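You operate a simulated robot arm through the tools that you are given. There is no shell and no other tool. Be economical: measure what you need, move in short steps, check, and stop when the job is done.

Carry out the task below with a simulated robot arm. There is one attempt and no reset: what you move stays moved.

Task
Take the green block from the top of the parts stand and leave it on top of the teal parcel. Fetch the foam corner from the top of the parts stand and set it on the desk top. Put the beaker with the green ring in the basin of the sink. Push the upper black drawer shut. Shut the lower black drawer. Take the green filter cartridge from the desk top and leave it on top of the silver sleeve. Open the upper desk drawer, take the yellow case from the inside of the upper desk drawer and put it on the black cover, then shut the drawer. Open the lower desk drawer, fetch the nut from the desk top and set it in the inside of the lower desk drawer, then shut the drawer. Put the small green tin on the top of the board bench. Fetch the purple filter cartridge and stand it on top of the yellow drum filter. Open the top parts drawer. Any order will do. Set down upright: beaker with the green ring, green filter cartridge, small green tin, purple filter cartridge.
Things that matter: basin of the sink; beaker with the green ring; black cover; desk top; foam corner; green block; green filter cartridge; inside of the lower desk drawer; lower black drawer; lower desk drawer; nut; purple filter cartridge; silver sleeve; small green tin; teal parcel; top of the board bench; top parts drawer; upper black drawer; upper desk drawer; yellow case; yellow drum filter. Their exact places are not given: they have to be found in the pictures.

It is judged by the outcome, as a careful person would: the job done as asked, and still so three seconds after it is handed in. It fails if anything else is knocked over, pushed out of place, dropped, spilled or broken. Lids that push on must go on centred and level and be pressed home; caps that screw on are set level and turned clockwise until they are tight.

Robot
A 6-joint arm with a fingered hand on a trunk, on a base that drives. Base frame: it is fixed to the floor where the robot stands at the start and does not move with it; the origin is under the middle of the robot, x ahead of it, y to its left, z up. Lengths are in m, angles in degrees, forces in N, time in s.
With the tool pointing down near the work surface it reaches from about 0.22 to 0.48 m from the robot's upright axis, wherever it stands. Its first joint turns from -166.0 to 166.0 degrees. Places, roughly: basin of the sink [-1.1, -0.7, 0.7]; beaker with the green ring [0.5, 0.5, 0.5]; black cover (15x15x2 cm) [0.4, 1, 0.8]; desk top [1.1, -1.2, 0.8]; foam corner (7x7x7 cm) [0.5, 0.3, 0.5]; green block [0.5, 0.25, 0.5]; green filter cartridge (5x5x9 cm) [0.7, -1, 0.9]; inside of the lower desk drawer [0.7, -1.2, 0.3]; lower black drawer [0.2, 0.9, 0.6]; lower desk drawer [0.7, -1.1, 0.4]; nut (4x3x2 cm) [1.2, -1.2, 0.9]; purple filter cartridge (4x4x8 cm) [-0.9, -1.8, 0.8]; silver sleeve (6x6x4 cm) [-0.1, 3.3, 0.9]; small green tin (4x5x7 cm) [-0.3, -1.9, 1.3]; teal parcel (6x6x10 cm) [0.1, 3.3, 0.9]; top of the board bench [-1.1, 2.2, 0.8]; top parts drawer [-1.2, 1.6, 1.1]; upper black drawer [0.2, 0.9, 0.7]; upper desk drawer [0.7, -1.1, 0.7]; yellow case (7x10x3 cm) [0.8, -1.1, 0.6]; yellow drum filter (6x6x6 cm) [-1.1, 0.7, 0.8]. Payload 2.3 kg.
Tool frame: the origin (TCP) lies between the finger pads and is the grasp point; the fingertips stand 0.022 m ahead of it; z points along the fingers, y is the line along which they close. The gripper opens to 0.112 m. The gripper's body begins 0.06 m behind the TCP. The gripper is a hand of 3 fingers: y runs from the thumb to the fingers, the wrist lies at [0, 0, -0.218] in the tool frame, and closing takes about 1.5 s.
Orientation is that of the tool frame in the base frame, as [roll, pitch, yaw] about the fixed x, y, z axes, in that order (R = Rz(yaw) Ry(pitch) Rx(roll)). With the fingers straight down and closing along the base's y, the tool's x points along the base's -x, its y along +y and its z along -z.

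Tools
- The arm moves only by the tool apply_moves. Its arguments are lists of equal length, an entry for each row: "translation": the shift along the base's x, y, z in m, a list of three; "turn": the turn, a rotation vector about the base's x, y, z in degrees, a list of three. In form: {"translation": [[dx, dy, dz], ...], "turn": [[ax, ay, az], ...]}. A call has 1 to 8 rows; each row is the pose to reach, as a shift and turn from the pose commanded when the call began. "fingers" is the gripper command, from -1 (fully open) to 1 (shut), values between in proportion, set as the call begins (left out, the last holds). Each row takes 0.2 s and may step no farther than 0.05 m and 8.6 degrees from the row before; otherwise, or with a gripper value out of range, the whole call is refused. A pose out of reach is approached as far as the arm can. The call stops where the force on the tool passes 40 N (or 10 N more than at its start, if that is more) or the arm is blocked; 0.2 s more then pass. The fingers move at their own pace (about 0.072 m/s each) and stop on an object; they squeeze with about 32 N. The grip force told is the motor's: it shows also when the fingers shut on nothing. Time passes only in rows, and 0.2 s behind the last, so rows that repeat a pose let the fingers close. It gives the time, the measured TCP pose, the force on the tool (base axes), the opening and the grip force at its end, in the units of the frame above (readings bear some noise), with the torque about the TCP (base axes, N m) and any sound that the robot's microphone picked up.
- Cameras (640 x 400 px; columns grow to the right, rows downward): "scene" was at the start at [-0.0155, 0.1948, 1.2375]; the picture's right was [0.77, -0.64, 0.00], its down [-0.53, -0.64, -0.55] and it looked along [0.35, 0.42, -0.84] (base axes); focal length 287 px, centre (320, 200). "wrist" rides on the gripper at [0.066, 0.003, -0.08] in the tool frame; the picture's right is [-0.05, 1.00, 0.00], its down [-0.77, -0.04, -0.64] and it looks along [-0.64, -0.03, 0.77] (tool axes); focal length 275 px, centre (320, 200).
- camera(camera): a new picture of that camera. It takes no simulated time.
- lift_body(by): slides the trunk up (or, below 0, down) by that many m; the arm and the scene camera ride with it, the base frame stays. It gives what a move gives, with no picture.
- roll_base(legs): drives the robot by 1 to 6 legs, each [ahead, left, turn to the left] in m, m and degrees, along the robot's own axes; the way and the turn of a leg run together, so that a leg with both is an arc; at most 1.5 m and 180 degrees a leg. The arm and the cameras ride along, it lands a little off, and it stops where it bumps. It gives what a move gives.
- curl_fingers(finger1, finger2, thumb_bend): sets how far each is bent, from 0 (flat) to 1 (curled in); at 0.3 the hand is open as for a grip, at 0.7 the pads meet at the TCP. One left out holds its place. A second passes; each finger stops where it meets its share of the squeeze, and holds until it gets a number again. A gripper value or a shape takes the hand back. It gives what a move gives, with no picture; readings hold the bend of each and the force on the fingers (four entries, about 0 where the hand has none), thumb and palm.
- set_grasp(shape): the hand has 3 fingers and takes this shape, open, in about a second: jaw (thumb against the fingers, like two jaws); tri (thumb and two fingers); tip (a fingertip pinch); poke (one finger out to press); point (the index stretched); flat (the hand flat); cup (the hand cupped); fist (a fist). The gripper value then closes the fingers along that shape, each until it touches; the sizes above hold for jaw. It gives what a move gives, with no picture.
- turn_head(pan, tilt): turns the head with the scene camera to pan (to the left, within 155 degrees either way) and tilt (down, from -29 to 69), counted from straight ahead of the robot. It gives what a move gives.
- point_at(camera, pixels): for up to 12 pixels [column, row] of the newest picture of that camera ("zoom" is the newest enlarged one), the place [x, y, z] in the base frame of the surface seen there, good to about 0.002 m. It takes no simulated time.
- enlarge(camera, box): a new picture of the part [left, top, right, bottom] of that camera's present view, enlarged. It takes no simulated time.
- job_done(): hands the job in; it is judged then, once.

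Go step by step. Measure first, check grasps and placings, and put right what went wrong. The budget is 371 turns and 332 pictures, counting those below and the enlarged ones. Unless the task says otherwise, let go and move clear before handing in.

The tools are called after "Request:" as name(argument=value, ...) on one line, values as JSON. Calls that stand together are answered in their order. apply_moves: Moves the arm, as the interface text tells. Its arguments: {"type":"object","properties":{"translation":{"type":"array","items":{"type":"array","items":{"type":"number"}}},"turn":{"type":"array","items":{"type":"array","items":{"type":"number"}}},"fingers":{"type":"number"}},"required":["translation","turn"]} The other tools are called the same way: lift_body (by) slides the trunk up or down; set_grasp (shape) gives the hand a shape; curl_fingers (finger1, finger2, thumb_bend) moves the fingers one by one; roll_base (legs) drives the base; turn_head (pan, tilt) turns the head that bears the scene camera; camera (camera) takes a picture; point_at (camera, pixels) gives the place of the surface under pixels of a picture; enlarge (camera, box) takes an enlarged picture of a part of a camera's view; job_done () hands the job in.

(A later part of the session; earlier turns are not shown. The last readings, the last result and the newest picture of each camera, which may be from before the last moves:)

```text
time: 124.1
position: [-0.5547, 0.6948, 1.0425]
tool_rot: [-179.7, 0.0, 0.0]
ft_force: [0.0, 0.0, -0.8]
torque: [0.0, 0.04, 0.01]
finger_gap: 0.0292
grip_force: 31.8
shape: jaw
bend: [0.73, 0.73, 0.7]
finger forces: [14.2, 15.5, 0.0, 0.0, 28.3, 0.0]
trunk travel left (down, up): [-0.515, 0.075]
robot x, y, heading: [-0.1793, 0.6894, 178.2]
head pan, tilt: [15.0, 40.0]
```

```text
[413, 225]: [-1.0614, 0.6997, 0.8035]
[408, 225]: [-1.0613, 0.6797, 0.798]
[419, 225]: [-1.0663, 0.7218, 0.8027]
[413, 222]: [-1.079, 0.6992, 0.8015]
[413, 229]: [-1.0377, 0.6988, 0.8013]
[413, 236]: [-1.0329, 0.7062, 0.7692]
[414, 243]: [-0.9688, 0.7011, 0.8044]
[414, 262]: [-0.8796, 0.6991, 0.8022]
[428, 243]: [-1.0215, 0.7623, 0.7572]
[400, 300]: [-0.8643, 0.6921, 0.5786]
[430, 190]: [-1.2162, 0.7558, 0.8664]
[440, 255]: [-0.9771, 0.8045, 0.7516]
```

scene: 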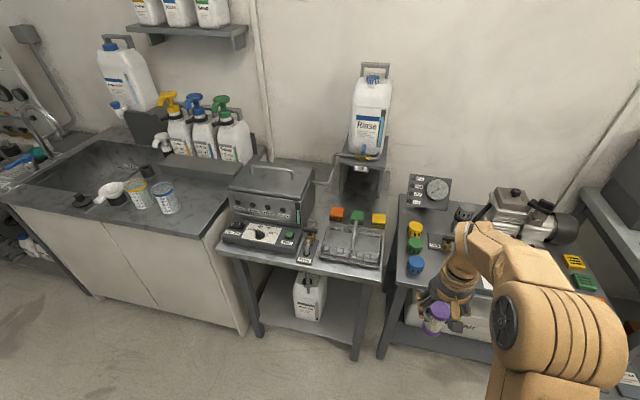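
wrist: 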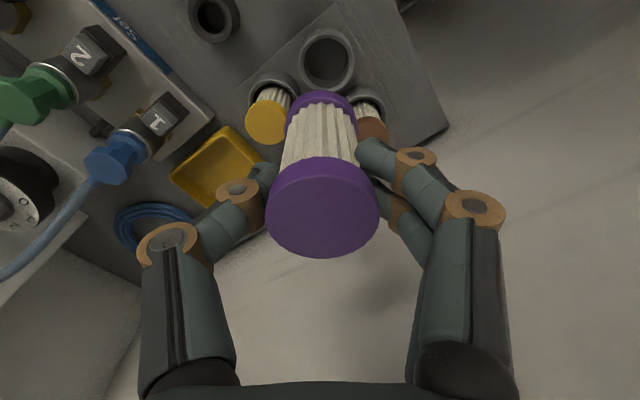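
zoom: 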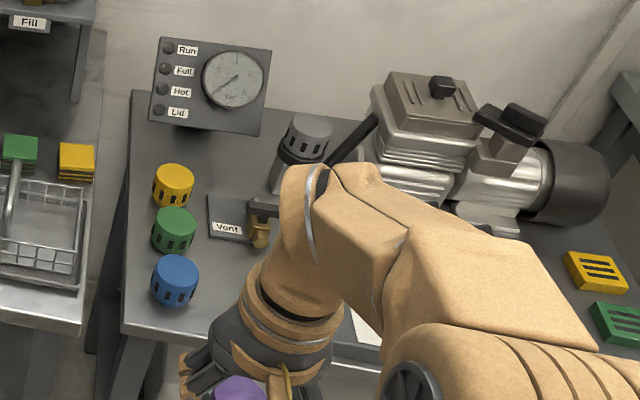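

Request:
point_at(camera="zoom", pixels=[[157, 178], [190, 178], [173, 166], [173, 188], [174, 177], [174, 215], [174, 262], [174, 206]])

```text
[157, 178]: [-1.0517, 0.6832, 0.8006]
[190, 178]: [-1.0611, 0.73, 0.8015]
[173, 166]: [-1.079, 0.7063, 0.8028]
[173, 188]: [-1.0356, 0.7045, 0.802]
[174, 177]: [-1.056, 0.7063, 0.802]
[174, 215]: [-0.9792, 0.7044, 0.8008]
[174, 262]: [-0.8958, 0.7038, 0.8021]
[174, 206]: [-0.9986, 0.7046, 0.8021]
```

Request:
roll_base(legs=[[0.41, -0.01, 0]])

Request:
turn_head(pan=5, tilt=50)

Request:
camera(camera="scene")

```text
time: 126.7
position: [-0.9612, 0.7202, 1.0412]
tool_rot: [-179.8, -0.1, -0.3]
ft_force: [0.0, 0.3, -0.9]
torque: [0.03, 0.01, -0.03]
finger_gap: 0.0291
grip_force: 32.4
shape: jaw
bend: [0.73, 0.73, 0.7]
finger forces: [14.4, 15.6, 0.1, 0.1, 28.4, 0.0]
trunk travel left (down, up): [-0.515, 0.075]
robot x, y, heading: [-0.5817, 0.7137, 178.1]
head pan, tilt: [15.0, 40.0]
```

```text
time: 127.4
position: [-0.9597, 0.7204, 1.0423]
tool_rot: [-179.7, -0.1, -0.3]
ft_force: [0.6, 0.6, -0.6]
torque: [0.04, 0.01, -0.01]
finger_gap: 0.0292
grip_force: 32.3
shape: jaw
bend: [0.73, 0.73, 0.7]
finger forces: [14.3, 15.5, 0.0, 0.1, 28.3, 0.0]
trunk travel left (down, up): [-0.515, 0.075]
robot x, y, heading: [-0.5795, 0.7124, 178.2]
head pan, tilt: [5.0, 50.0]
```

```text
270 pictures are left
```

scene: 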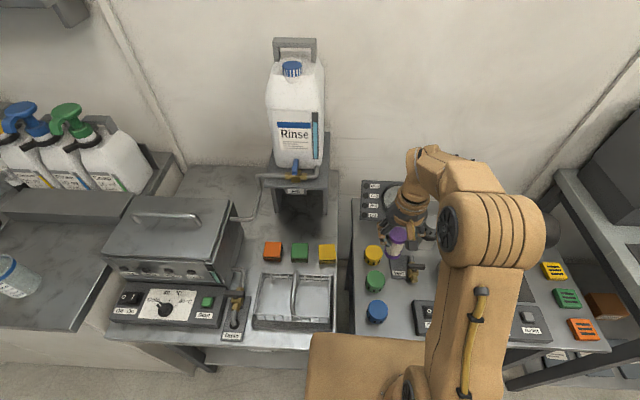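

Request:
enlarge(camera="scene", box=[340, 220, 440, 330])

Request:
apply_moves(translation=[[-0.035, -0.005, 0], [-0.07, -0.01, 0], [-0.097, -0.0145, 0], [-0.097, -0.0145, -0.04], [-0.097, -0.0145, -0.08], [-0.097, -0.0145, -0.12]], turn=[[0, 0, 0], [0, 0, 0], [0, 0, 0], [0, 0, 0], [0, 0, 0], [0, 0, 0]])

Request:
camera(camera="wrist")

```text
3.64 times, centred on (390, 275) of scene
```

zoom: 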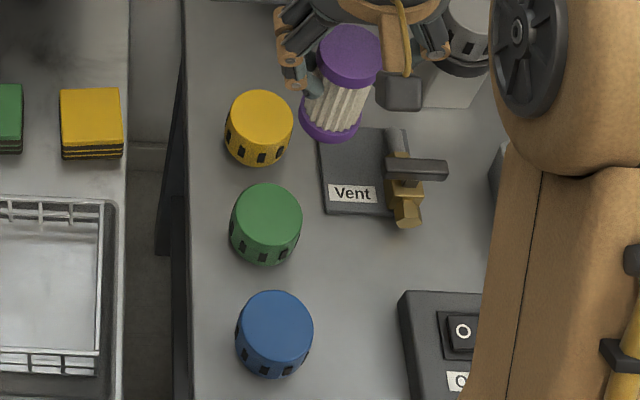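

```text
time: 128.8
position: [-1.0557, 0.7077, 0.9209]
tool_rot: [-179.7, -0.1, -0.2]
ft_force: [-0.5, 0.4, -0.8]
torque: [-0.01, 0.02, -0.01]
finger_gap: 0.0292
grip_force: 32.4
shape: jaw
bend: [0.74, 0.73, 0.7]
finger forces: [14.6, 15.8, 0.0, 0.1, 28.3, 0.0]
trunk travel left (down, up): [-0.515, 0.075]
robot x, y, heading: [-0.5802, 0.7106, 178.1]
head pan, tilt: [5.0, 50.0]
```

```text
268 pictures are left
```

wrist: 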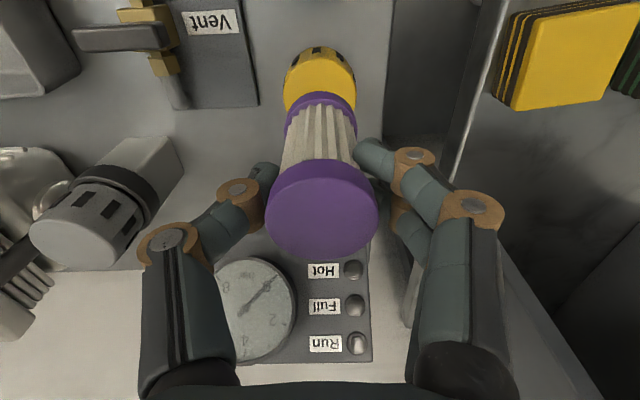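

Request:
enlarge(camera="scene", box=[340, 220, 440, 330])

Request:
point_at(camera="zoom", pixels=[[228, 120], [290, 120], [230, 110], [258, 150], [245, 140], [275, 140], [260, 145]])

Request:
point_at(camera="wrist", pixels=[[287, 88], [354, 85], [320, 78], [300, 104], [345, 104], [320, 98], [350, 98]])

```text
3.64 times, centred on (390, 275) of scene
```

zoom: 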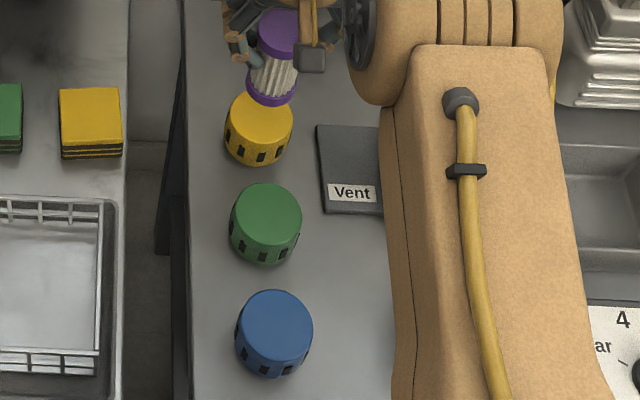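

```text
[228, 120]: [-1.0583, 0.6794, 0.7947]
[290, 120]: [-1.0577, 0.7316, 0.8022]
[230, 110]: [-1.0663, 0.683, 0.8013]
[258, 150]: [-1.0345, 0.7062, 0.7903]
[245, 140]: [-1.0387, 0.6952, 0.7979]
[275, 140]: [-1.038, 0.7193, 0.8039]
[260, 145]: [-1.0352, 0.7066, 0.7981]
```

```text
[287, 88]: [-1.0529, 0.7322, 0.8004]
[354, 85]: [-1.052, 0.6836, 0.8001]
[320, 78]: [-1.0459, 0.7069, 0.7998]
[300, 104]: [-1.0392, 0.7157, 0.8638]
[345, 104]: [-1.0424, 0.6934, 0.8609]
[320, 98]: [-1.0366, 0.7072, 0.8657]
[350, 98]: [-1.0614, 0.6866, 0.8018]
```

Request:
apply_moves(translation=[[-0.003, 0, -0.025], [-0.003, 0, -0.04], [-0.003, 0, -0.046], [-0.003, 0, -0.05]], turn=[[0, 0, 0], [0, 0, 0], [0, 0, 0], [0, 0, 0]])

Request:
camera(camera="wrist")

```text
time: 129.8
position: [-1.0615, 0.7076, 0.8716]
tool_rot: [-179.7, -0.1, -0.2]
ft_force: [-0.4, 0.7, -0.8]
torque: [-0.01, -0.02, -0.03]
finger_gap: 0.0289
grip_force: 31.9
shape: jaw
bend: [0.74, 0.73, 0.7]
finger forces: [14.5, 15.9, 0.1, 0.0, 28.2, 0.1]
trunk travel left (down, up): [-0.515, 0.075]
robot x, y, heading: [-0.5829, 0.7081, 178.1]
head pan, tilt: [5.0, 50.0]
```

```text
266 pictures are left
```

wrist: 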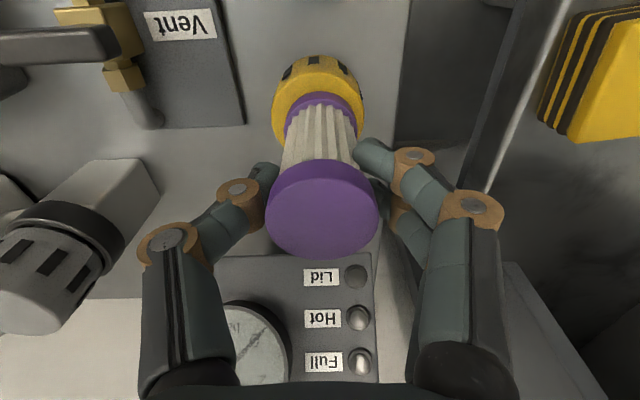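

Request:
apply_moves(translation=[[0.001, 0, -0.002], [0.001, 0, -0.004], [0.001, 0, -0.005]], turn=[[0, 0, 0], [0, 0, 0], [0, 0, 0]])

Request:
enlarge(camera="scene", box=[340, 220, 440, 330])

```text
time: 130.6
position: [-1.0583, 0.7062, 0.869]
tool_rot: [-179.8, 0.1, -0.2]
ft_force: [-2.0, 0.5, 15.2]
torque: [-0.02, 0.07, -0.02]
finger_gap: 0.0293
grip_force: 31.9
shape: jaw
bend: [0.74, 0.74, 0.7]
finger forces: [16.1, 17.7, 0.0, 0.1, 32.1, 0.0]
trunk travel left (down, up): [-0.515, 0.075]
robot x, y, heading: [-0.5836, 0.7107, 178.1]
head pan, tilt: [5.0, 50.0]
```

```text
3.64 times, centred on (390, 275) of scene
```

zoom: 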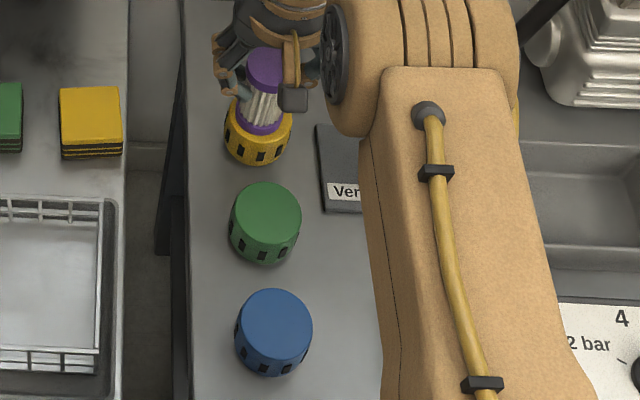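

Contact (15 N) and centred. Ease up 2 mm, open gently, and rise.

Request:
apply_moves(translation=[[0, 0, 0.002], [0, 0, 0.002]], turn=[[0, 0, 0], [0, 0, 0]])

Request:
apply_moves(translation=[[0, 0, 0], [0, 0, 0], [0, 0, 0], [0, 0, 0]], turn=[[0, 0, 0], [0, 0, 0], [0, 0, 0], [0, 0, 0]], fingers=-0.3)

Request:
apply_moves(translation=[[0, 0, 0.02], [0, 0, 0.05], [0, 0, 0.09], [0, 0, 0.13]], turn=[[0, 0, 0], [0, 0, 0], [0, 0, 0], [0, 0, 0]])

Request:
camera(camera="wrist")

```text
time: 131.2
position: [-1.0586, 0.7066, 0.8703]
tool_rot: [-179.7, -0.2, -0.3]
ft_force: [0.2, -0.5, 3.1]
torque: [0.0, -0.03, -0.01]
finger_gap: 0.0293
grip_force: 32.1
shape: jaw
bend: [0.74, 0.74, 0.7]
finger forces: [16.2, 17.3, 0.0, 0.0, 31.1, 0.0]
trunk travel left (down, up): [-0.515, 0.075]
robot x, y, heading: [-0.5837, 0.7099, 177.9]
head pan, tilt: [5.0, 50.0]
```

```text
time: 132.2
position: [-1.0593, 0.7077, 0.8681]
tool_rot: [-179.7, 0.0, -0.3]
ft_force: [0.0, 0.5, -0.5]
torque: [-0.02, -0.01, 0.02]
finger_gap: 0.0726
grip_force: 0.1
shape: jaw
bend: [0.7, 0.7, 0.67]
finger forces: [0.1, 0.0, 0.1, 0.1, 0.0, 0.0]
trunk travel left (down, up): [-0.515, 0.075]
robot x, y, heading: [-0.5853, 0.7136, 178.0]
head pan, tilt: [5.0, 50.0]
```

```text
time: 133.2
position: [-1.0582, 0.7054, 0.9998]
tool_rot: [-179.8, -0.1, -0.2]
ft_force: [-0.1, 0.1, 0.2]
torque: [0.01, -0.01, -0.04]
finger_gap: 0.0727
grip_force: 0.0
shape: jaw
bend: [0.7, 0.7, 0.67]
finger forces: [0.0, 0.0, 0.1, 0.0, 0.0, 0.1]
trunk travel left (down, up): [-0.515, 0.075]
robot x, y, heading: [-0.5854, 0.7115, 177.9]
head pan, tilt: [5.0, 50.0]
```

```text
264 pictures are left
```

wrist: 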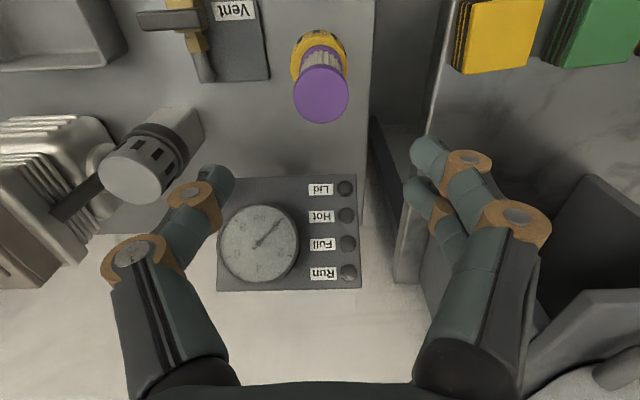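

Purple cartridge stands on the yellow drum. Next the parts drawer unit: back off and shift right to y≈1.5.

Request:
lift_body(by=0.07)

Request:
roll_base(legs=[[-0.3, 0, 0], [0, -0.85, 0]])

Request:
turn_head(pan=0, tilt=35)

Request:
camera(camera="scene")

```text
time: 134.2
position: [-1.0578, 0.7067, 1.0684]
tool_rot: [-179.7, -0.1, -0.3]
ft_force: [-0.1, 0.1, 0.2]
torque: [-0.03, -0.01, -0.03]
finger_gap: 0.0724
grip_force: 0.0
shape: jaw
bend: [0.7, 0.7, 0.67]
finger forces: [0.0, 0.0, 0.0, 0.0, 0.0, 0.0]
trunk travel left (down, up): [-0.585, 0.005]
robot x, y, heading: [-0.5798, 0.7115, 178.0]
head pan, tilt: [5.0, 50.0]
```

```text
time: 140.6
position: [-0.7113, 1.596, 1.0686]
tool_rot: [-179.6, -0.2, -1.4]
ft_force: [-0.1, 0.2, 1.2]
torque: [-0.01, 0.01, -0.02]
finger_gap: 0.0726
grip_force: 0.1
shape: jaw
bend: [0.7, 0.7, 0.67]
finger forces: [0.0, 0.1, 0.1, 0.0, 0.0, 0.0]
trunk travel left (down, up): [-0.585, 0.005]
robot x, y, heading: [-0.2307, 1.5922, 176.9]
head pan, tilt: [5.0, 50.0]
```

```text
time: 141.4
position: [-0.7096, 1.5967, 1.0685]
tool_rot: [-179.7, -0.1, -1.4]
ft_force: [0.1, -0.4, 0.4]
torque: [-0.01, -0.03, -0.02]
finger_gap: 0.0727
grip_force: 0.1
shape: jaw
bend: [0.7, 0.7, 0.67]
finger forces: [0.1, 0.0, 0.0, 0.0, 0.0, 0.0]
trunk travel left (down, up): [-0.585, 0.005]
robot x, y, heading: [-0.2342, 1.5955, 176.7]
head pan, tilt: [0.0, 35.0]
```

```text
263 pictures are left
```

scene: 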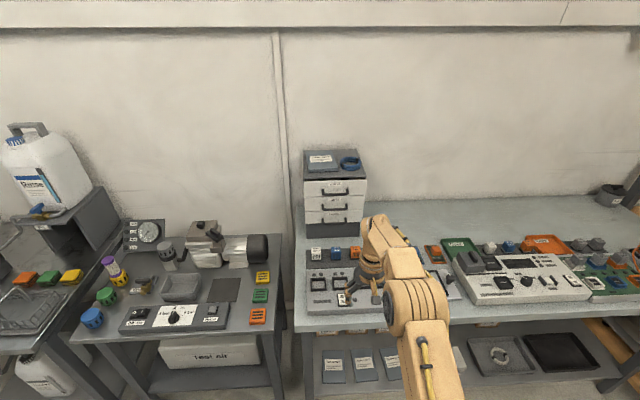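

Request:
enlarge(camera="scene", box=[280, 130, 420, 330])

Request:
point_at(camera="scene", pixels=[[335, 191], [335, 188], [322, 192], [348, 191], [335, 206], [335, 219], [307, 182], [365, 182], [335, 230], [300, 325], [480, 215], [420, 215]])

```text
2.00 times, centred on (350, 230) of scene
```

zoom: 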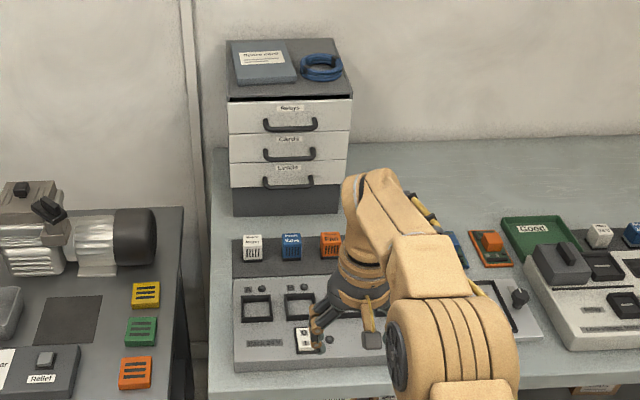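

```text
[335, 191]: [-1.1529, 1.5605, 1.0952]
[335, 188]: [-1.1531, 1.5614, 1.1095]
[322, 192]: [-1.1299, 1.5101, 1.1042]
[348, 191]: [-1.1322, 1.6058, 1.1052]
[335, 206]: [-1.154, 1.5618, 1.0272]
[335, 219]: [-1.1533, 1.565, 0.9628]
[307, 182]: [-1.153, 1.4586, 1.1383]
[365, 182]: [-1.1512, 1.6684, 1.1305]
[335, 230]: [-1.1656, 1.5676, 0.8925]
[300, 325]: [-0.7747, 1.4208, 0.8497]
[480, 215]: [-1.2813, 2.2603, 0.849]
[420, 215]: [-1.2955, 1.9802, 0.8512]
```

Request:
apply_moves(translation=[[0, -0.005, 0.005], [0, -0.01, 0.01], [0, -0.015, 0.015], [0, -0.02, 0.02], [0, -0.025, 0.025], [0, -0.03, 0.03], [0, -0.035, 0.035], [0, -0.036, 0.035]], turn=[[4.62, 4.62, 4.62], [9.24, 9.24, 9.24], [13.86, 13.86, 13.86], [18.48, 18.48, 18.48], [23.1, 23.1, 23.1], [27.7, 27.7, 27.7], [32.3, 32.3, 32.3], [36.95, 36.95, 36.95]])

Request:
apply_moves(translation=[[0, 0, 0], [0, 0, 0], [0, 0, 0], [0, 0, 0], [0, 0, 0], [0, 0, 0], [0, 0, 0]], turn=[[4.62, 4.62, 4.62], [9.24, 9.24, 9.24], [13.86, 13.86, 13.86], [18.48, 18.48, 18.48], [23.1, 23.1, 23.1], [27.7, 27.7, 27.7], [32.3, 32.3, 32.3]])

Request:
camera(camera="wrist")

Request:
camera(camera="scene")

```text
time: 143.2
position: [-0.7079, 1.562, 1.1049]
tool_rot: [-131.6, 20.4, 47.4]
ft_force: [0.1, 1.2, -0.4]
torque: [0.01, -0.01, 0.0]
finger_gap: 0.0725
grip_force: 0.0
shape: jaw
bend: [0.7, 0.7, 0.67]
finger forces: [0.0, 0.0, 0.1, 0.0, 0.1, 0.0]
trunk travel left (down, up): [-0.585, 0.005]
robot x, y, heading: [-0.2348, 1.5932, 176.7]
head pan, tilt: [0.0, 35.0]
```

```text
time: 144.8
position: [-0.6781, 1.4341, 1.1435]
tool_rot: [-91.0, 1.3, 87.1]
ft_force: [0.7, 0.4, -0.6]
torque: [-0.03, 0.02, -0.01]
finger_gap: 0.0728
grip_force: 0.0
shape: jaw
bend: [0.7, 0.7, 0.67]
finger forces: [0.0, 0.1, 0.0, 0.0, 0.0, 0.1]
out of reach, approached as far as the arm can: row 4, 5, 6, 7
trunk travel left (down, up): [-0.585, 0.005]
robot x, y, heading: [-0.2332, 1.5918, 176.7]
head pan, tilt: [0.0, 35.0]
```

```text
261 pictures are left
```

wrist: 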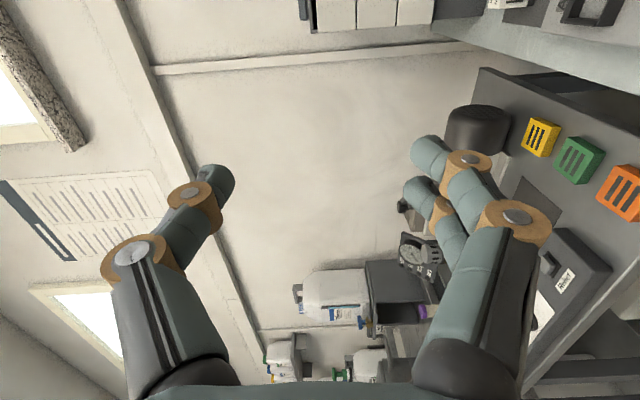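

```text
260 pictures are left
```

scene: 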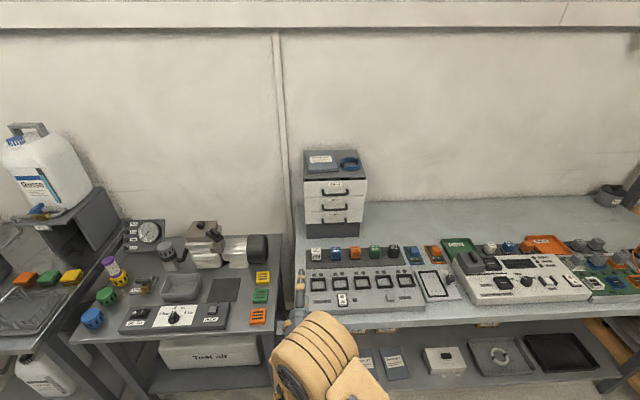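

Request:
apply_moves(translation=[[-0.04, 0, 0], [-0.08, 0, 0], [-0.12, 0, 0], [-0.15, 0, 0], [-0.15, 0, 0]], turn=[[0, 0, 0], [0, 0, 0], [0, 0, 0], [0, 0, 0], [0, 0, 0]])

Request:
camera(camera="scene")

```text
time: 146.0
position: [-0.8354, 1.4398, 1.1417]
tool_rot: [-91.2, 1.3, 87.1]
ft_force: [-0.3, -0.3, -0.2]
torque: [0.01, 0.01, -0.02]
finger_gap: 0.0727
grip_force: 0.2
shape: jaw
bend: [0.7, 0.7, 0.67]
finger forces: [0.0, 0.1, 0.1, 0.0, 0.0, 0.0]
out of reach, approached as far as the arm can: row 1, 2, 3
trunk travel left (down, up): [-0.585, 0.005]
robot x, y, heading: [-0.2335, 1.5954, 176.9]
head pan, tilt: [0.0, 35.0]
```

```text
259 pictures are left
```

scene: 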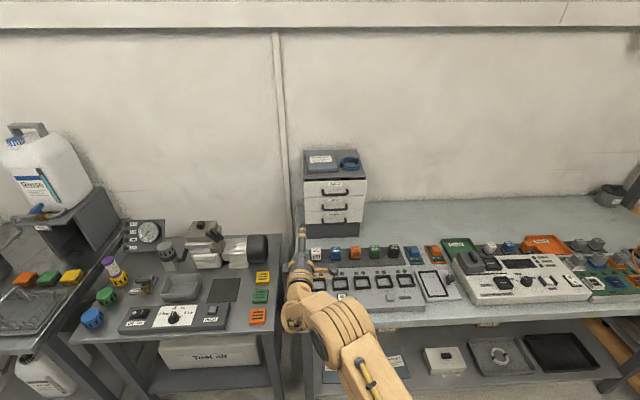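

Request:
apply_moves(translation=[[0, 0.04, -0.01], [0, 0.08, -0.025], [0, 0.12, -0.042]], turn=[[0, 0, 1], [0, 0, 2], [0, 0, 2.9]])

Request:
camera(camera="scene")

Request:
camera(camera="wrist")

```text
time: 146.8
position: [-0.8911, 1.472, 1.1207]
tool_rot: [-92.1, 1.4, 87.9]
ft_force: [-0.8, -0.1, -0.4]
torque: [-0.01, -0.01, 0.04]
finger_gap: 0.0727
grip_force: 0.0
shape: jaw
bend: [0.7, 0.7, 0.67]
finger forces: [0.0, 0.1, 0.1, 0.0, 0.0, 0.0]
out of reach, approached as far as the arm can: row 1, 2, 3
trunk travel left (down, up): [-0.585, 0.005]
robot x, y, heading: [-0.2333, 1.5917, 176.9]
head pan, tilt: [0.0, 35.0]
```

```text
258 pictures are left
```

scene: 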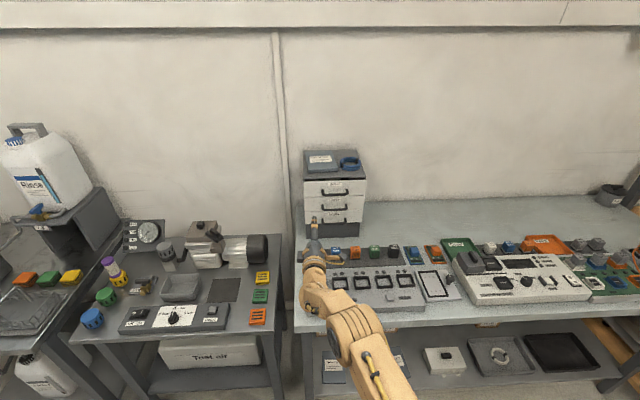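

```text
257 pictures are left
```

wrist: 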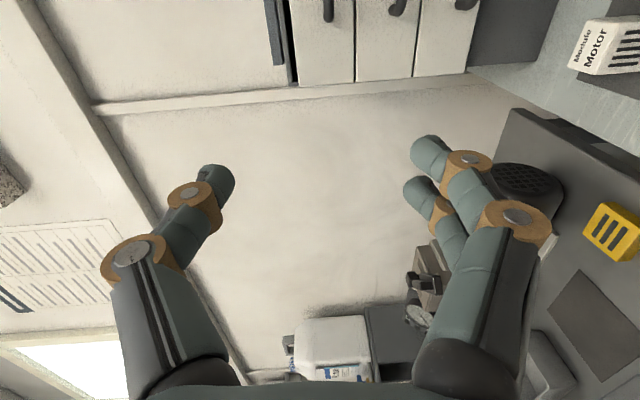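

Request:
roll_base(legs=[[0, -0.09, 0]])

Request:
enlarge(camera="scene", box=[300, 140, 400, 260])

```text
time: 147.9
position: [-0.8862, 1.565, 1.1207]
tool_rot: [-92.1, 1.4, 87.7]
ft_force: [0.5, -0.3, -0.3]
torque: [0.02, 0.0, 0.02]
finger_gap: 0.0727
grip_force: 0.1
shape: jaw
bend: [0.7, 0.7, 0.67]
finger forces: [0.0, 0.1, 0.0, 0.0, 0.0, 0.0]
trunk travel left (down, up): [-0.585, 0.005]
robot x, y, heading: [-0.2276, 1.6791, 176.6]
head pan, tilt: [0.0, 35.0]
```

```text
3.33 times, centred on (350, 200) of scene
```

zoom: 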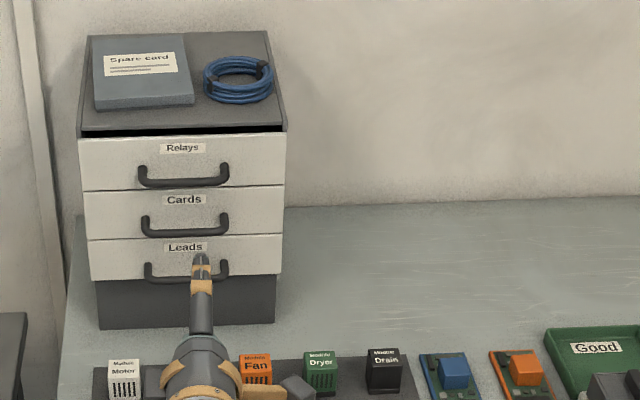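

Request:
point_at(camera="zoom", pixels=[[183, 182], [165, 183], [205, 181], [143, 172], [225, 168], [183, 170], [183, 186], [230, 175], [138, 178], [200, 258]])

```text
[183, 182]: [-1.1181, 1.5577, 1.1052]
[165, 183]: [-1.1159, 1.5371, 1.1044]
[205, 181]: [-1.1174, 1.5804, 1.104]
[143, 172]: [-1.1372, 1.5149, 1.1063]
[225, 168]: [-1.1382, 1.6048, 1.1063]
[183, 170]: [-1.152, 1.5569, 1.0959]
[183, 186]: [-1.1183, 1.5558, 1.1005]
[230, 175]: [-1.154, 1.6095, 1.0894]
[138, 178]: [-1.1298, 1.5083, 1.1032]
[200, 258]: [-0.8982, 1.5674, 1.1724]
```

Request:
lift_body(by=-0.017)

Request:
roll_base(legs=[[0.17, 0.018, 0]])

Request:
enlarge(camera="scene", box=[260, 120, 440, 300])

Request:
camera(camera="wrist")

```text
time: 148.6
position: [-0.8868, 1.5653, 1.104]
tool_rot: [-92.0, 1.4, 87.8]
ft_force: [-0.6, 0.3, 0.1]
torque: [-0.01, 0.0, 0.01]
finger_gap: 0.0723
grip_force: 0.1
shape: jaw
bend: [0.7, 0.7, 0.67]
finger forces: [0.0, 0.0, 0.0, 0.1, 0.0, 0.0]
trunk travel left (down, up): [-0.568, 0.022]
robot x, y, heading: [-0.2236, 1.6813, 176.4]
head pan, tilt: [0.0, 35.0]
```

```text
time: 150.0
position: [-1.0563, 1.5527, 1.1046]
tool_rot: [-92.2, 1.4, 88.0]
ft_force: [-0.3, -0.3, -0.3]
torque: [-0.01, 0.01, -0.03]
finger_gap: 0.0725
grip_force: 0.0
shape: jaw
bend: [0.7, 0.7, 0.67]
finger forces: [0.0, 0.0, 0.0, 0.0, 0.0, 0.0]
trunk travel left (down, up): [-0.568, 0.022]
robot x, y, heading: [-0.3992, 1.6717, 176.9]
head pan, tilt: [0.0, 35.0]
```

```text
2.22 times, centred on (350, 210) of scene
```

zoom: 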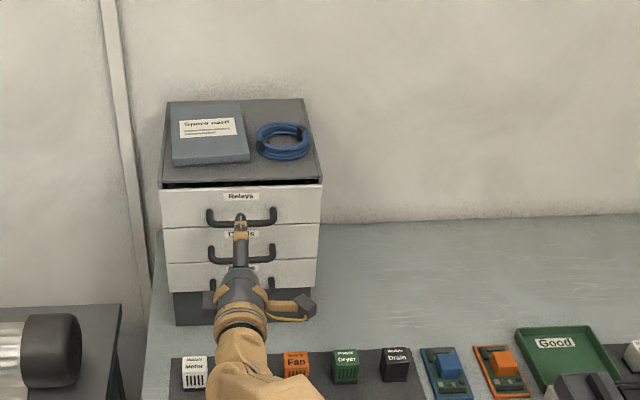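

```text
254 pictures are left
```

wrist: 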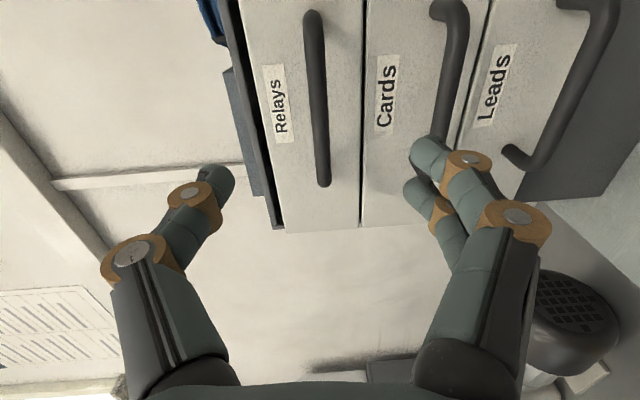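

Request:
roll_base(legs=[[0.06, 0, 0]])

Request:
camera(camera="wrist")

```text
time: 151.0
position: [-1.1189, 1.5581, 1.1039]
tool_rot: [-92.2, 1.4, 87.9]
ft_force: [-0.2, 0.1, -1.1]
torque: [-0.02, 0.03, 0.0]
finger_gap: 0.0726
grip_force: 0.1
shape: jaw
bend: [0.7, 0.7, 0.67]
finger forces: [0.0, 0.1, 0.0, 0.1, 0.0, 0.0]
trunk travel left (down, up): [-0.568, 0.022]
robot x, y, heading: [-0.4592, 1.6783, 176.6]
head pan, tilt: [0.0, 35.0]
```

```text
253 pictures are left
```

wrist: 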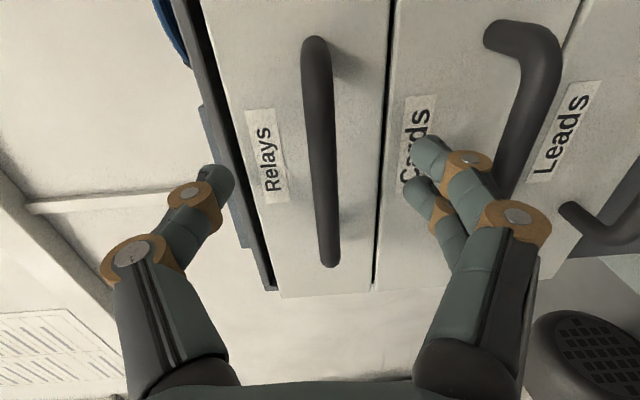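

Request:
apply_moves(translation=[[0, 0, 0], [0, 0, 0], [0, 0, 0], [0, 0, 0], [0, 0, 0], [0, 0, 0]], turn=[[0, 0, 0], [0, 0, 0], [0, 0, 0], [0, 0, 0], [0, 0, 0], [0, 0, 0]], fingers=1)

Request:
camera(camera="wrist")

```text
time: 152.4
position: [-1.1165, 1.5587, 1.105]
tool_rot: [-92.1, 1.4, 87.9]
ft_force: [0.5, 0.0, 1.2]
torque: [0.0, 0.0, 0.02]
finger_gap: 0.0
grip_force: 31.9
shape: jaw
bend: [0.71, 0.72, 0.76]
finger forces: [0.1, 0.1, 0.0, 0.1, 5.7, 0.0]
trunk travel left (down, up): [-0.568, 0.022]
robot x, y, heading: [-0.4584, 1.6763, 176.4]
head pan, tilt: [0.0, 35.0]
```

```text
252 pictures are left
```

wrist: 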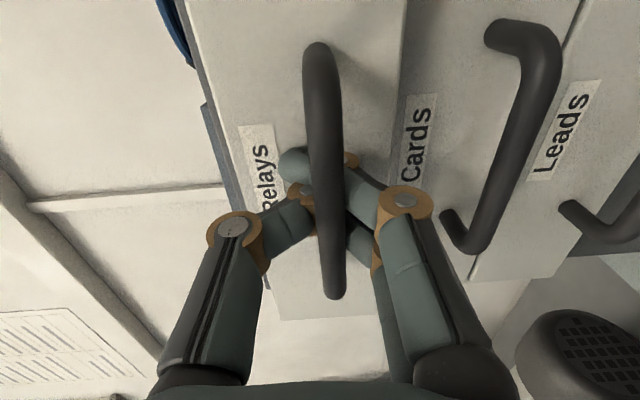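

The fingers have closed behind the bar (hooked). I drive back a little and check.

Request:
roll_base(legs=[[-0.08, 0, 0]])

Request:
enlarge(camera="scene", box=[260, 120, 440, 300])

```text
time: 153.4
position: [-1.0376, 1.5555, 1.1043]
tool_rot: [-92.1, 1.4, 87.7]
ft_force: [0.7, 8.9, -3.4]
torque: [0.02, 0.07, 0.08]
finger_gap: 0.0001
grip_force: 31.3
shape: jaw
bend: [0.71, 0.72, 0.77]
finger forces: [0.0, 5.8, 0.1, 0.0, 5.1, 0.0]
trunk travel left (down, up): [-0.568, 0.022]
robot x, y, heading: [-0.3795, 1.6766, 176.9]
head pan, tilt: [0.0, 35.0]
```

```text
2.22 times, centred on (350, 210) of scene
```

zoom: 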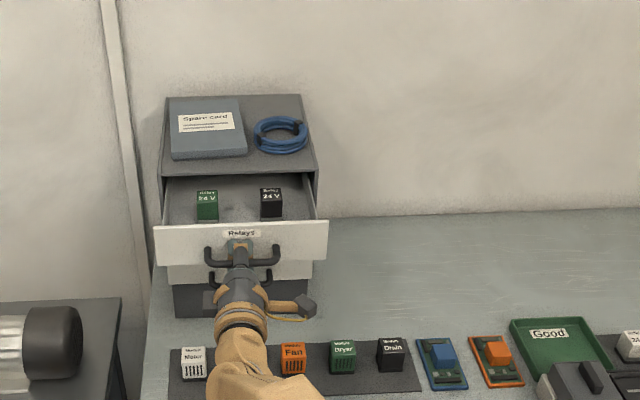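

Request:
roll_base(legs=[[-0.06, 0.004, 0]])

Request:
enlarge(camera="scene", box=[260, 120, 440, 300])

```text
time: 154.4
position: [-0.9762, 1.5485, 1.1044]
tool_rot: [-92.1, 1.5, 87.7]
ft_force: [0.4, 8.3, -0.4]
torque: [0.02, 0.03, 0.1]
finger_gap: 0.0002
grip_force: 31.8
shape: jaw
bend: [0.71, 0.72, 0.77]
finger forces: [0.0, 6.4, 0.0, 0.0, 6.6, 0.0]
trunk travel left (down, up): [-0.568, 0.022]
robot x, y, heading: [-0.3201, 1.6674, 176.5]
head pan, tilt: [0.0, 35.0]
```

```text
2.22 times, centred on (350, 210) of scene
```

zoom: 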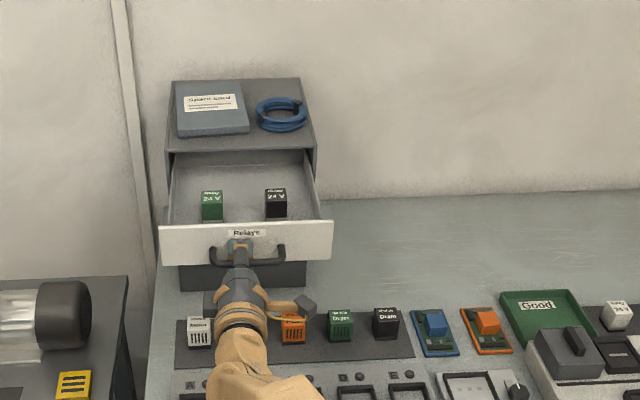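

Request:
roll_base(legs=[[-0.035, -0.003, 0]])

Request:
enlarge(camera="scene", box=[260, 120, 440, 300])

```text
time: 155.2
position: [-0.9714, 1.5485, 1.1035]
tool_rot: [-92.0, 1.5, 87.5]
ft_force: [-29.9, -1.0, -3.1]
torque: [-0.01, 0.07, 0.0]
finger_gap: 0.0001
grip_force: 32.0
shape: jaw
bend: [0.7, 0.7, 0.79]
finger forces: [10.7, 11.2, 0.0, 0.0, 22.7, 0.1]
trunk travel left (down, up): [-0.568, 0.022]
robot x, y, heading: [-0.3049, 1.6682, 176.8]
head pan, tilt: [0.0, 35.0]
stopped in leg 1: the force on the tool passed its limit at 53 N (the readings are from after the stop); the commanded pose is now the measured one
```

```text
2.22 times, centred on (350, 210) of scene
```

zoom: 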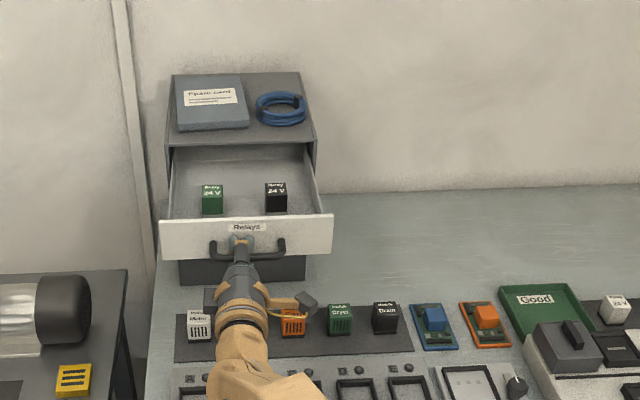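

It hit its stop: fully open. Ease forward, release, and back off.

Request:
roll_base(legs=[[0.008, 0, 0]])

Request:
apply_moves(translation=[[0, 0, 0], [0, 0, 0], [0, 0, 0], [0, 0, 0], [0, 0, 0]], turn=[[0, 0, 0], [0, 0, 0], [0, 0, 0], [0, 0, 0], [0, 0, 0]], fingers=-0.3)

Request:
camera(camera="wrist")

```text
time: 156.0
position: [-0.9753, 1.549, 1.1054]
tool_rot: [-91.9, 1.5, 87.6]
ft_force: [-5.7, 1.0, -12.3]
torque: [0.01, 0.12, 0.03]
finger_gap: 0.0
grip_force: 31.9
shape: jaw
bend: [0.71, 0.71, 0.77]
finger forces: [11.8, 12.2, 0.1, 0.0, 8.3, 0.0]
trunk travel left (down, up): [-0.568, 0.022]
robot x, y, heading: [-0.3098, 1.6644, 176.5]
head pan, tilt: [0.0, 35.0]
```

```text
time: 157.2
position: [-0.9706, 1.5496, 1.1078]
tool_rot: [-91.6, 1.4, 87.5]
ft_force: [-0.7, 0.2, -0.5]
torque: [-0.05, -0.02, -0.03]
finger_gap: 0.0726
grip_force: 0.1
shape: jaw
bend: [0.7, 0.7, 0.67]
finger forces: [0.0, 0.1, 0.0, 0.1, 0.1, 0.1]
trunk travel left (down, up): [-0.568, 0.022]
robot x, y, heading: [-0.31, 1.6681, 176.7]
head pan, tilt: [0.0, 35.0]
```

```text
248 pictures are left
```

wrist: 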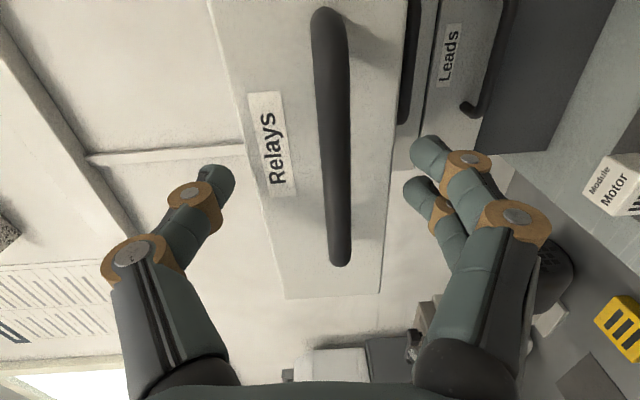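

Request:
roll_base(legs=[[-0.25, 0, 0]])

Request:
apply_moves(translation=[[0.02, 0.0, 0], [0.04, 0.01, 0], [0.06, 0.02, 0], [0.08, 0.03, 0], [0.1, 0.04, 0], [0.12, 0.05, 0], [0.14, 0.06, 0], [0.16, 0.07, 0]], turn=[[-4.62, -4.62, -4.62], [-9.24, -9.24, -9.24], [-13.86, -13.86, -13.86], [-18.48, -18.48, -18.48], [-23.1, -23.1, -23.1], [-27.7, -27.7, -27.7], [-32.3, -32.3, -32.3], [-36.95, -36.95, -36.95]])

Request:
apply_moves(translation=[[0, 0.01, 0], [0, 0.02, 0], [0, 0.03, 0], [0, 0.04, 0], [0, 0.04, 0], [0, 0.04, 0], [0, 0.04, 0]], turn=[[-4.62, -4.62, -4.62], [-9.24, -9.24, -9.24], [-13.86, -13.86, -13.86], [-18.48, -18.48, -18.48], [-23.1, -23.1, -23.1], [-27.7, -27.7, -27.7], [-32.3, -32.3, -32.3]])

Request:
camera(camera="scene")

```text
time: 158.9
position: [-0.73, 1.5321, 1.1075]
tool_rot: [-91.7, 1.6, 87.9]
ft_force: [1.0, -0.5, 0.2]
torque: [-0.02, 0.0, 0.02]
finger_gap: 0.0727
grip_force: 0.0
shape: jaw
bend: [0.7, 0.7, 0.67]
finger forces: [0.0, 0.0, 0.1, 0.0, 0.0, 0.0]
trunk travel left (down, up): [-0.568, 0.022]
robot x, y, heading: [-0.0739, 1.6518, 177.1]
head pan, tilt: [0.0, 35.0]
```

```text
time: 160.7
position: [-0.5697, 1.6038, 1.1075]
tool_rot: [-141.1, 19.0, 38.8]
ft_force: [1.0, 0.6, 1.2]
torque: [0.0, -0.04, -0.01]
finger_gap: 0.0727
grip_force: 0.2
shape: jaw
bend: [0.7, 0.7, 0.67]
finger forces: [0.0, 0.0, 0.0, 0.0, 0.0, 0.0]
trunk travel left (down, up): [-0.568, 0.022]
robot x, y, heading: [-0.0747, 1.6561, 176.7]
head pan, tilt: [0.0, 35.0]
```

```text
time: 162.3
position: [-0.5525, 1.6416, 1.1041]
tool_rot: [178.2, -2.2, -1.5]
ft_force: [-0.1, 0.5, 0.9]
torque: [0.01, -0.04, -0.02]
finger_gap: 0.0727
grip_force: 0.1
shape: jaw
bend: [0.7, 0.7, 0.67]
finger forces: [0.0, 0.1, 0.0, 0.1, 0.0, 0.0]
out of reach, approached as far as the arm can: row 7
trunk travel left (down, up): [-0.568, 0.022]
robot x, y, heading: [-0.0726, 1.6564, 177.2]
head pan, tilt: [0.0, 35.0]
```

```text
247 pictures are left
```

scene: 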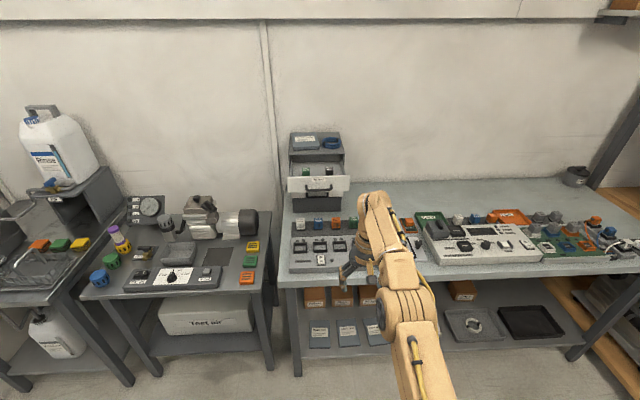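

Request:
apply_moves(translation=[[0, 0, 0]], turn=[[1.8, 2.2, 0]])

Request:
roll_base(legs=[[0.13, 0, 2.8], [0, 1.42, 0], [0, 0, -180], [0.2, 0, 0]])

Request:
turn_head(pan=0, tilt=60)

Request:
camera(camera="scene")

Request:
camera(camera="wrist")

```text
time: 162.7
position: [-0.553, 1.6408, 1.1052]
tool_rot: [-179.9, 0.2, -1.7]
ft_force: [0.4, -0.1, -0.2]
torque: [-0.01, 0.02, 0.02]
finger_gap: 0.0725
grip_force: 0.0
shape: jaw
bend: [0.7, 0.7, 0.67]
finger forces: [0.0, 0.0, 0.1, 0.0, 0.1, 0.0]
trunk travel left (down, up): [-0.568, 0.022]
robot x, y, heading: [-0.0716, 1.6506, 176.8]
head pan, tilt: [0.0, 35.0]
```

```text
time: 179.3
position: [0.4824, 0.2751, 1.1039]
tool_rot: [-179.9, 0.2, -177.5]
ft_force: [0.1, 0.2, -0.1]
torque: [0.01, -0.01, -0.03]
finger_gap: 0.0728
grip_force: 0.0
shape: jaw
bend: [0.7, 0.7, 0.67]
finger forces: [0.0, 0.1, 0.0, 0.1, 0.0, 0.0]
trunk travel left (down, up): [-0.568, 0.022]
robot x, y, heading: [-0.0006, 0.2295, 1.0]
head pan, tilt: [0.0, 35.0]
```

```text
time: 180.2
position: [0.4805, 0.276, 1.104]
tool_rot: [-179.9, 0.1, -177.5]
ft_force: [0.1, 0.1, 0.7]
torque: [-0.02, 0.01, -0.01]
finger_gap: 0.0724
grip_force: 0.1
shape: jaw
bend: [0.7, 0.7, 0.67]
finger forces: [0.0, 0.0, 0.1, 0.0, 0.1, 0.1]
trunk travel left (down, up): [-0.568, 0.022]
robot x, y, heading: [0.0013, 0.2286, 0.7]
head pan, tilt: [0.0, 60.0]
```

```text
246 pictures are left
```

scene: 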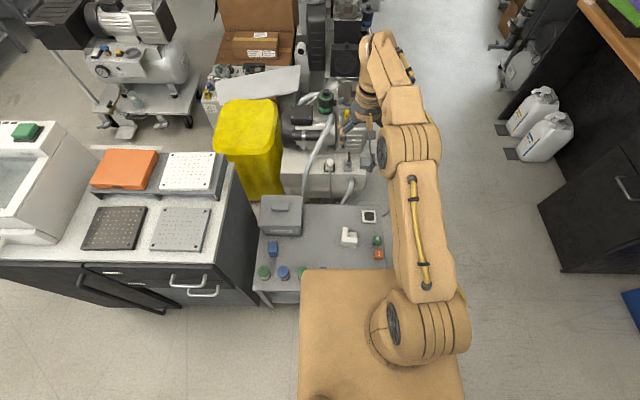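

```text
245 pictures are left
```

wrist: 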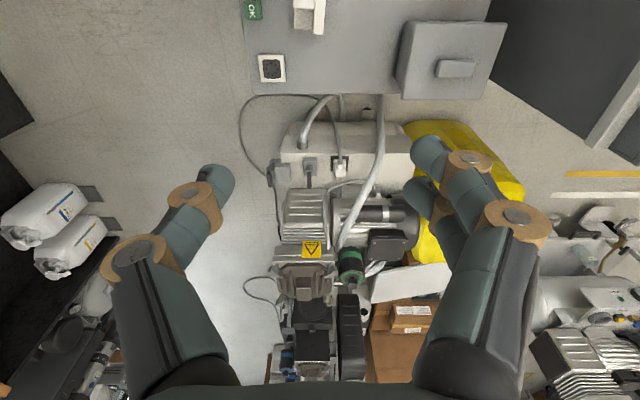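

Request:
lift_body(by=-0.38)

Request:
camera(camera="wrist")

Request:
enlarge(camera="scene", box=[240, 160, 420, 310])

```text
time: 183.8
position: [0.4818, 0.2764, 0.7245]
tool_rot: [-179.9, 0.1, -177.5]
ft_force: [0.6, -0.8, 0.5]
torque: [0.01, 0.01, 0.04]
finger_gap: 0.0728
grip_force: 0.0
shape: jaw
bend: [0.7, 0.7, 0.67]
finger forces: [0.0, 0.1, 0.0, 0.0, 0.0, 0.2]
trunk travel left (down, up): [-0.188, 0.402]
robot x, y, heading: [0.0001, 0.2292, 1.2]
head pan, tilt: [0.0, 60.0]
```

```text
244 pictures are left
```

wrist: 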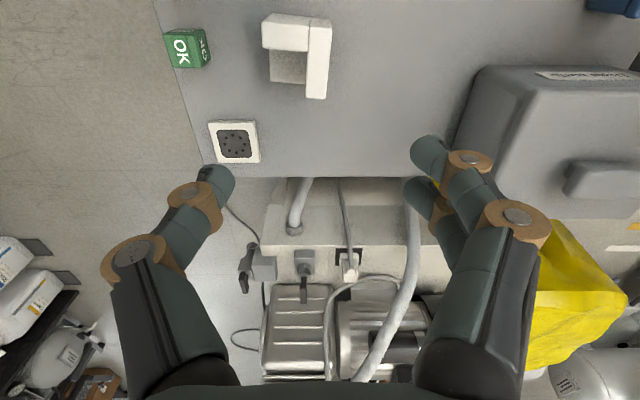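

```text
2.67 times, centred on (330, 235) of scene
```

zoom: 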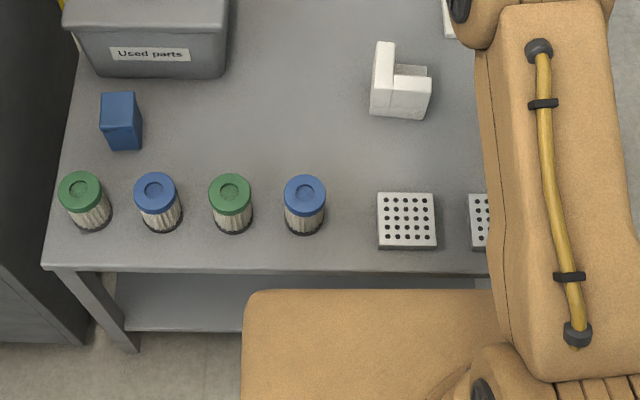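

Request:
point_at(camera="zoom", pixels=[[384, 55], [378, 80], [392, 80], [400, 85], [427, 85], [410, 70], [385, 105], [425, 100], [400, 110], [395, 45], [430, 72]])

Request:
point_at(camera="wrist", pixels=[[318, 30], [316, 75], [285, 38], [285, 22], [288, 65], [265, 45], [330, 90], [300, 80]])

Request:
enlarge(camera="wrist", box=[150, 0, 370, 120])

```text
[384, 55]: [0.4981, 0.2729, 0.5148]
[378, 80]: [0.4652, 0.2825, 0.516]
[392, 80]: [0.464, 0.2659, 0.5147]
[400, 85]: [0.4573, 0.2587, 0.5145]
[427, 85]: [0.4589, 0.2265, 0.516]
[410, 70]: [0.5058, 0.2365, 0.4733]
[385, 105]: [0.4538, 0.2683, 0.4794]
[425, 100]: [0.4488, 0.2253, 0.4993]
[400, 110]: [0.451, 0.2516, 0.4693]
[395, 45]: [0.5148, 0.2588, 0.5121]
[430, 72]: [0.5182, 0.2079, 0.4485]
```

```text
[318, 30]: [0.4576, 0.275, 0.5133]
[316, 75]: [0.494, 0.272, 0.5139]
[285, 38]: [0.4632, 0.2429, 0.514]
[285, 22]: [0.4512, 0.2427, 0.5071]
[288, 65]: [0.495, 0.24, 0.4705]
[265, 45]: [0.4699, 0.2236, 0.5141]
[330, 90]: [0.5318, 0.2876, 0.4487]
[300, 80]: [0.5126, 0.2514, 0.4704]
```

```text
2.91 times, centred on (260, 60) of wrist
```

zoom: 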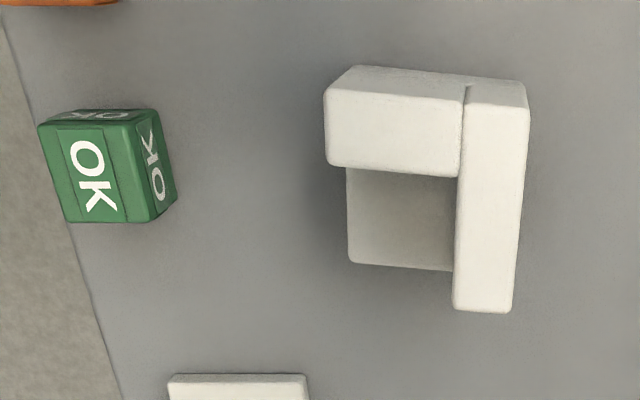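

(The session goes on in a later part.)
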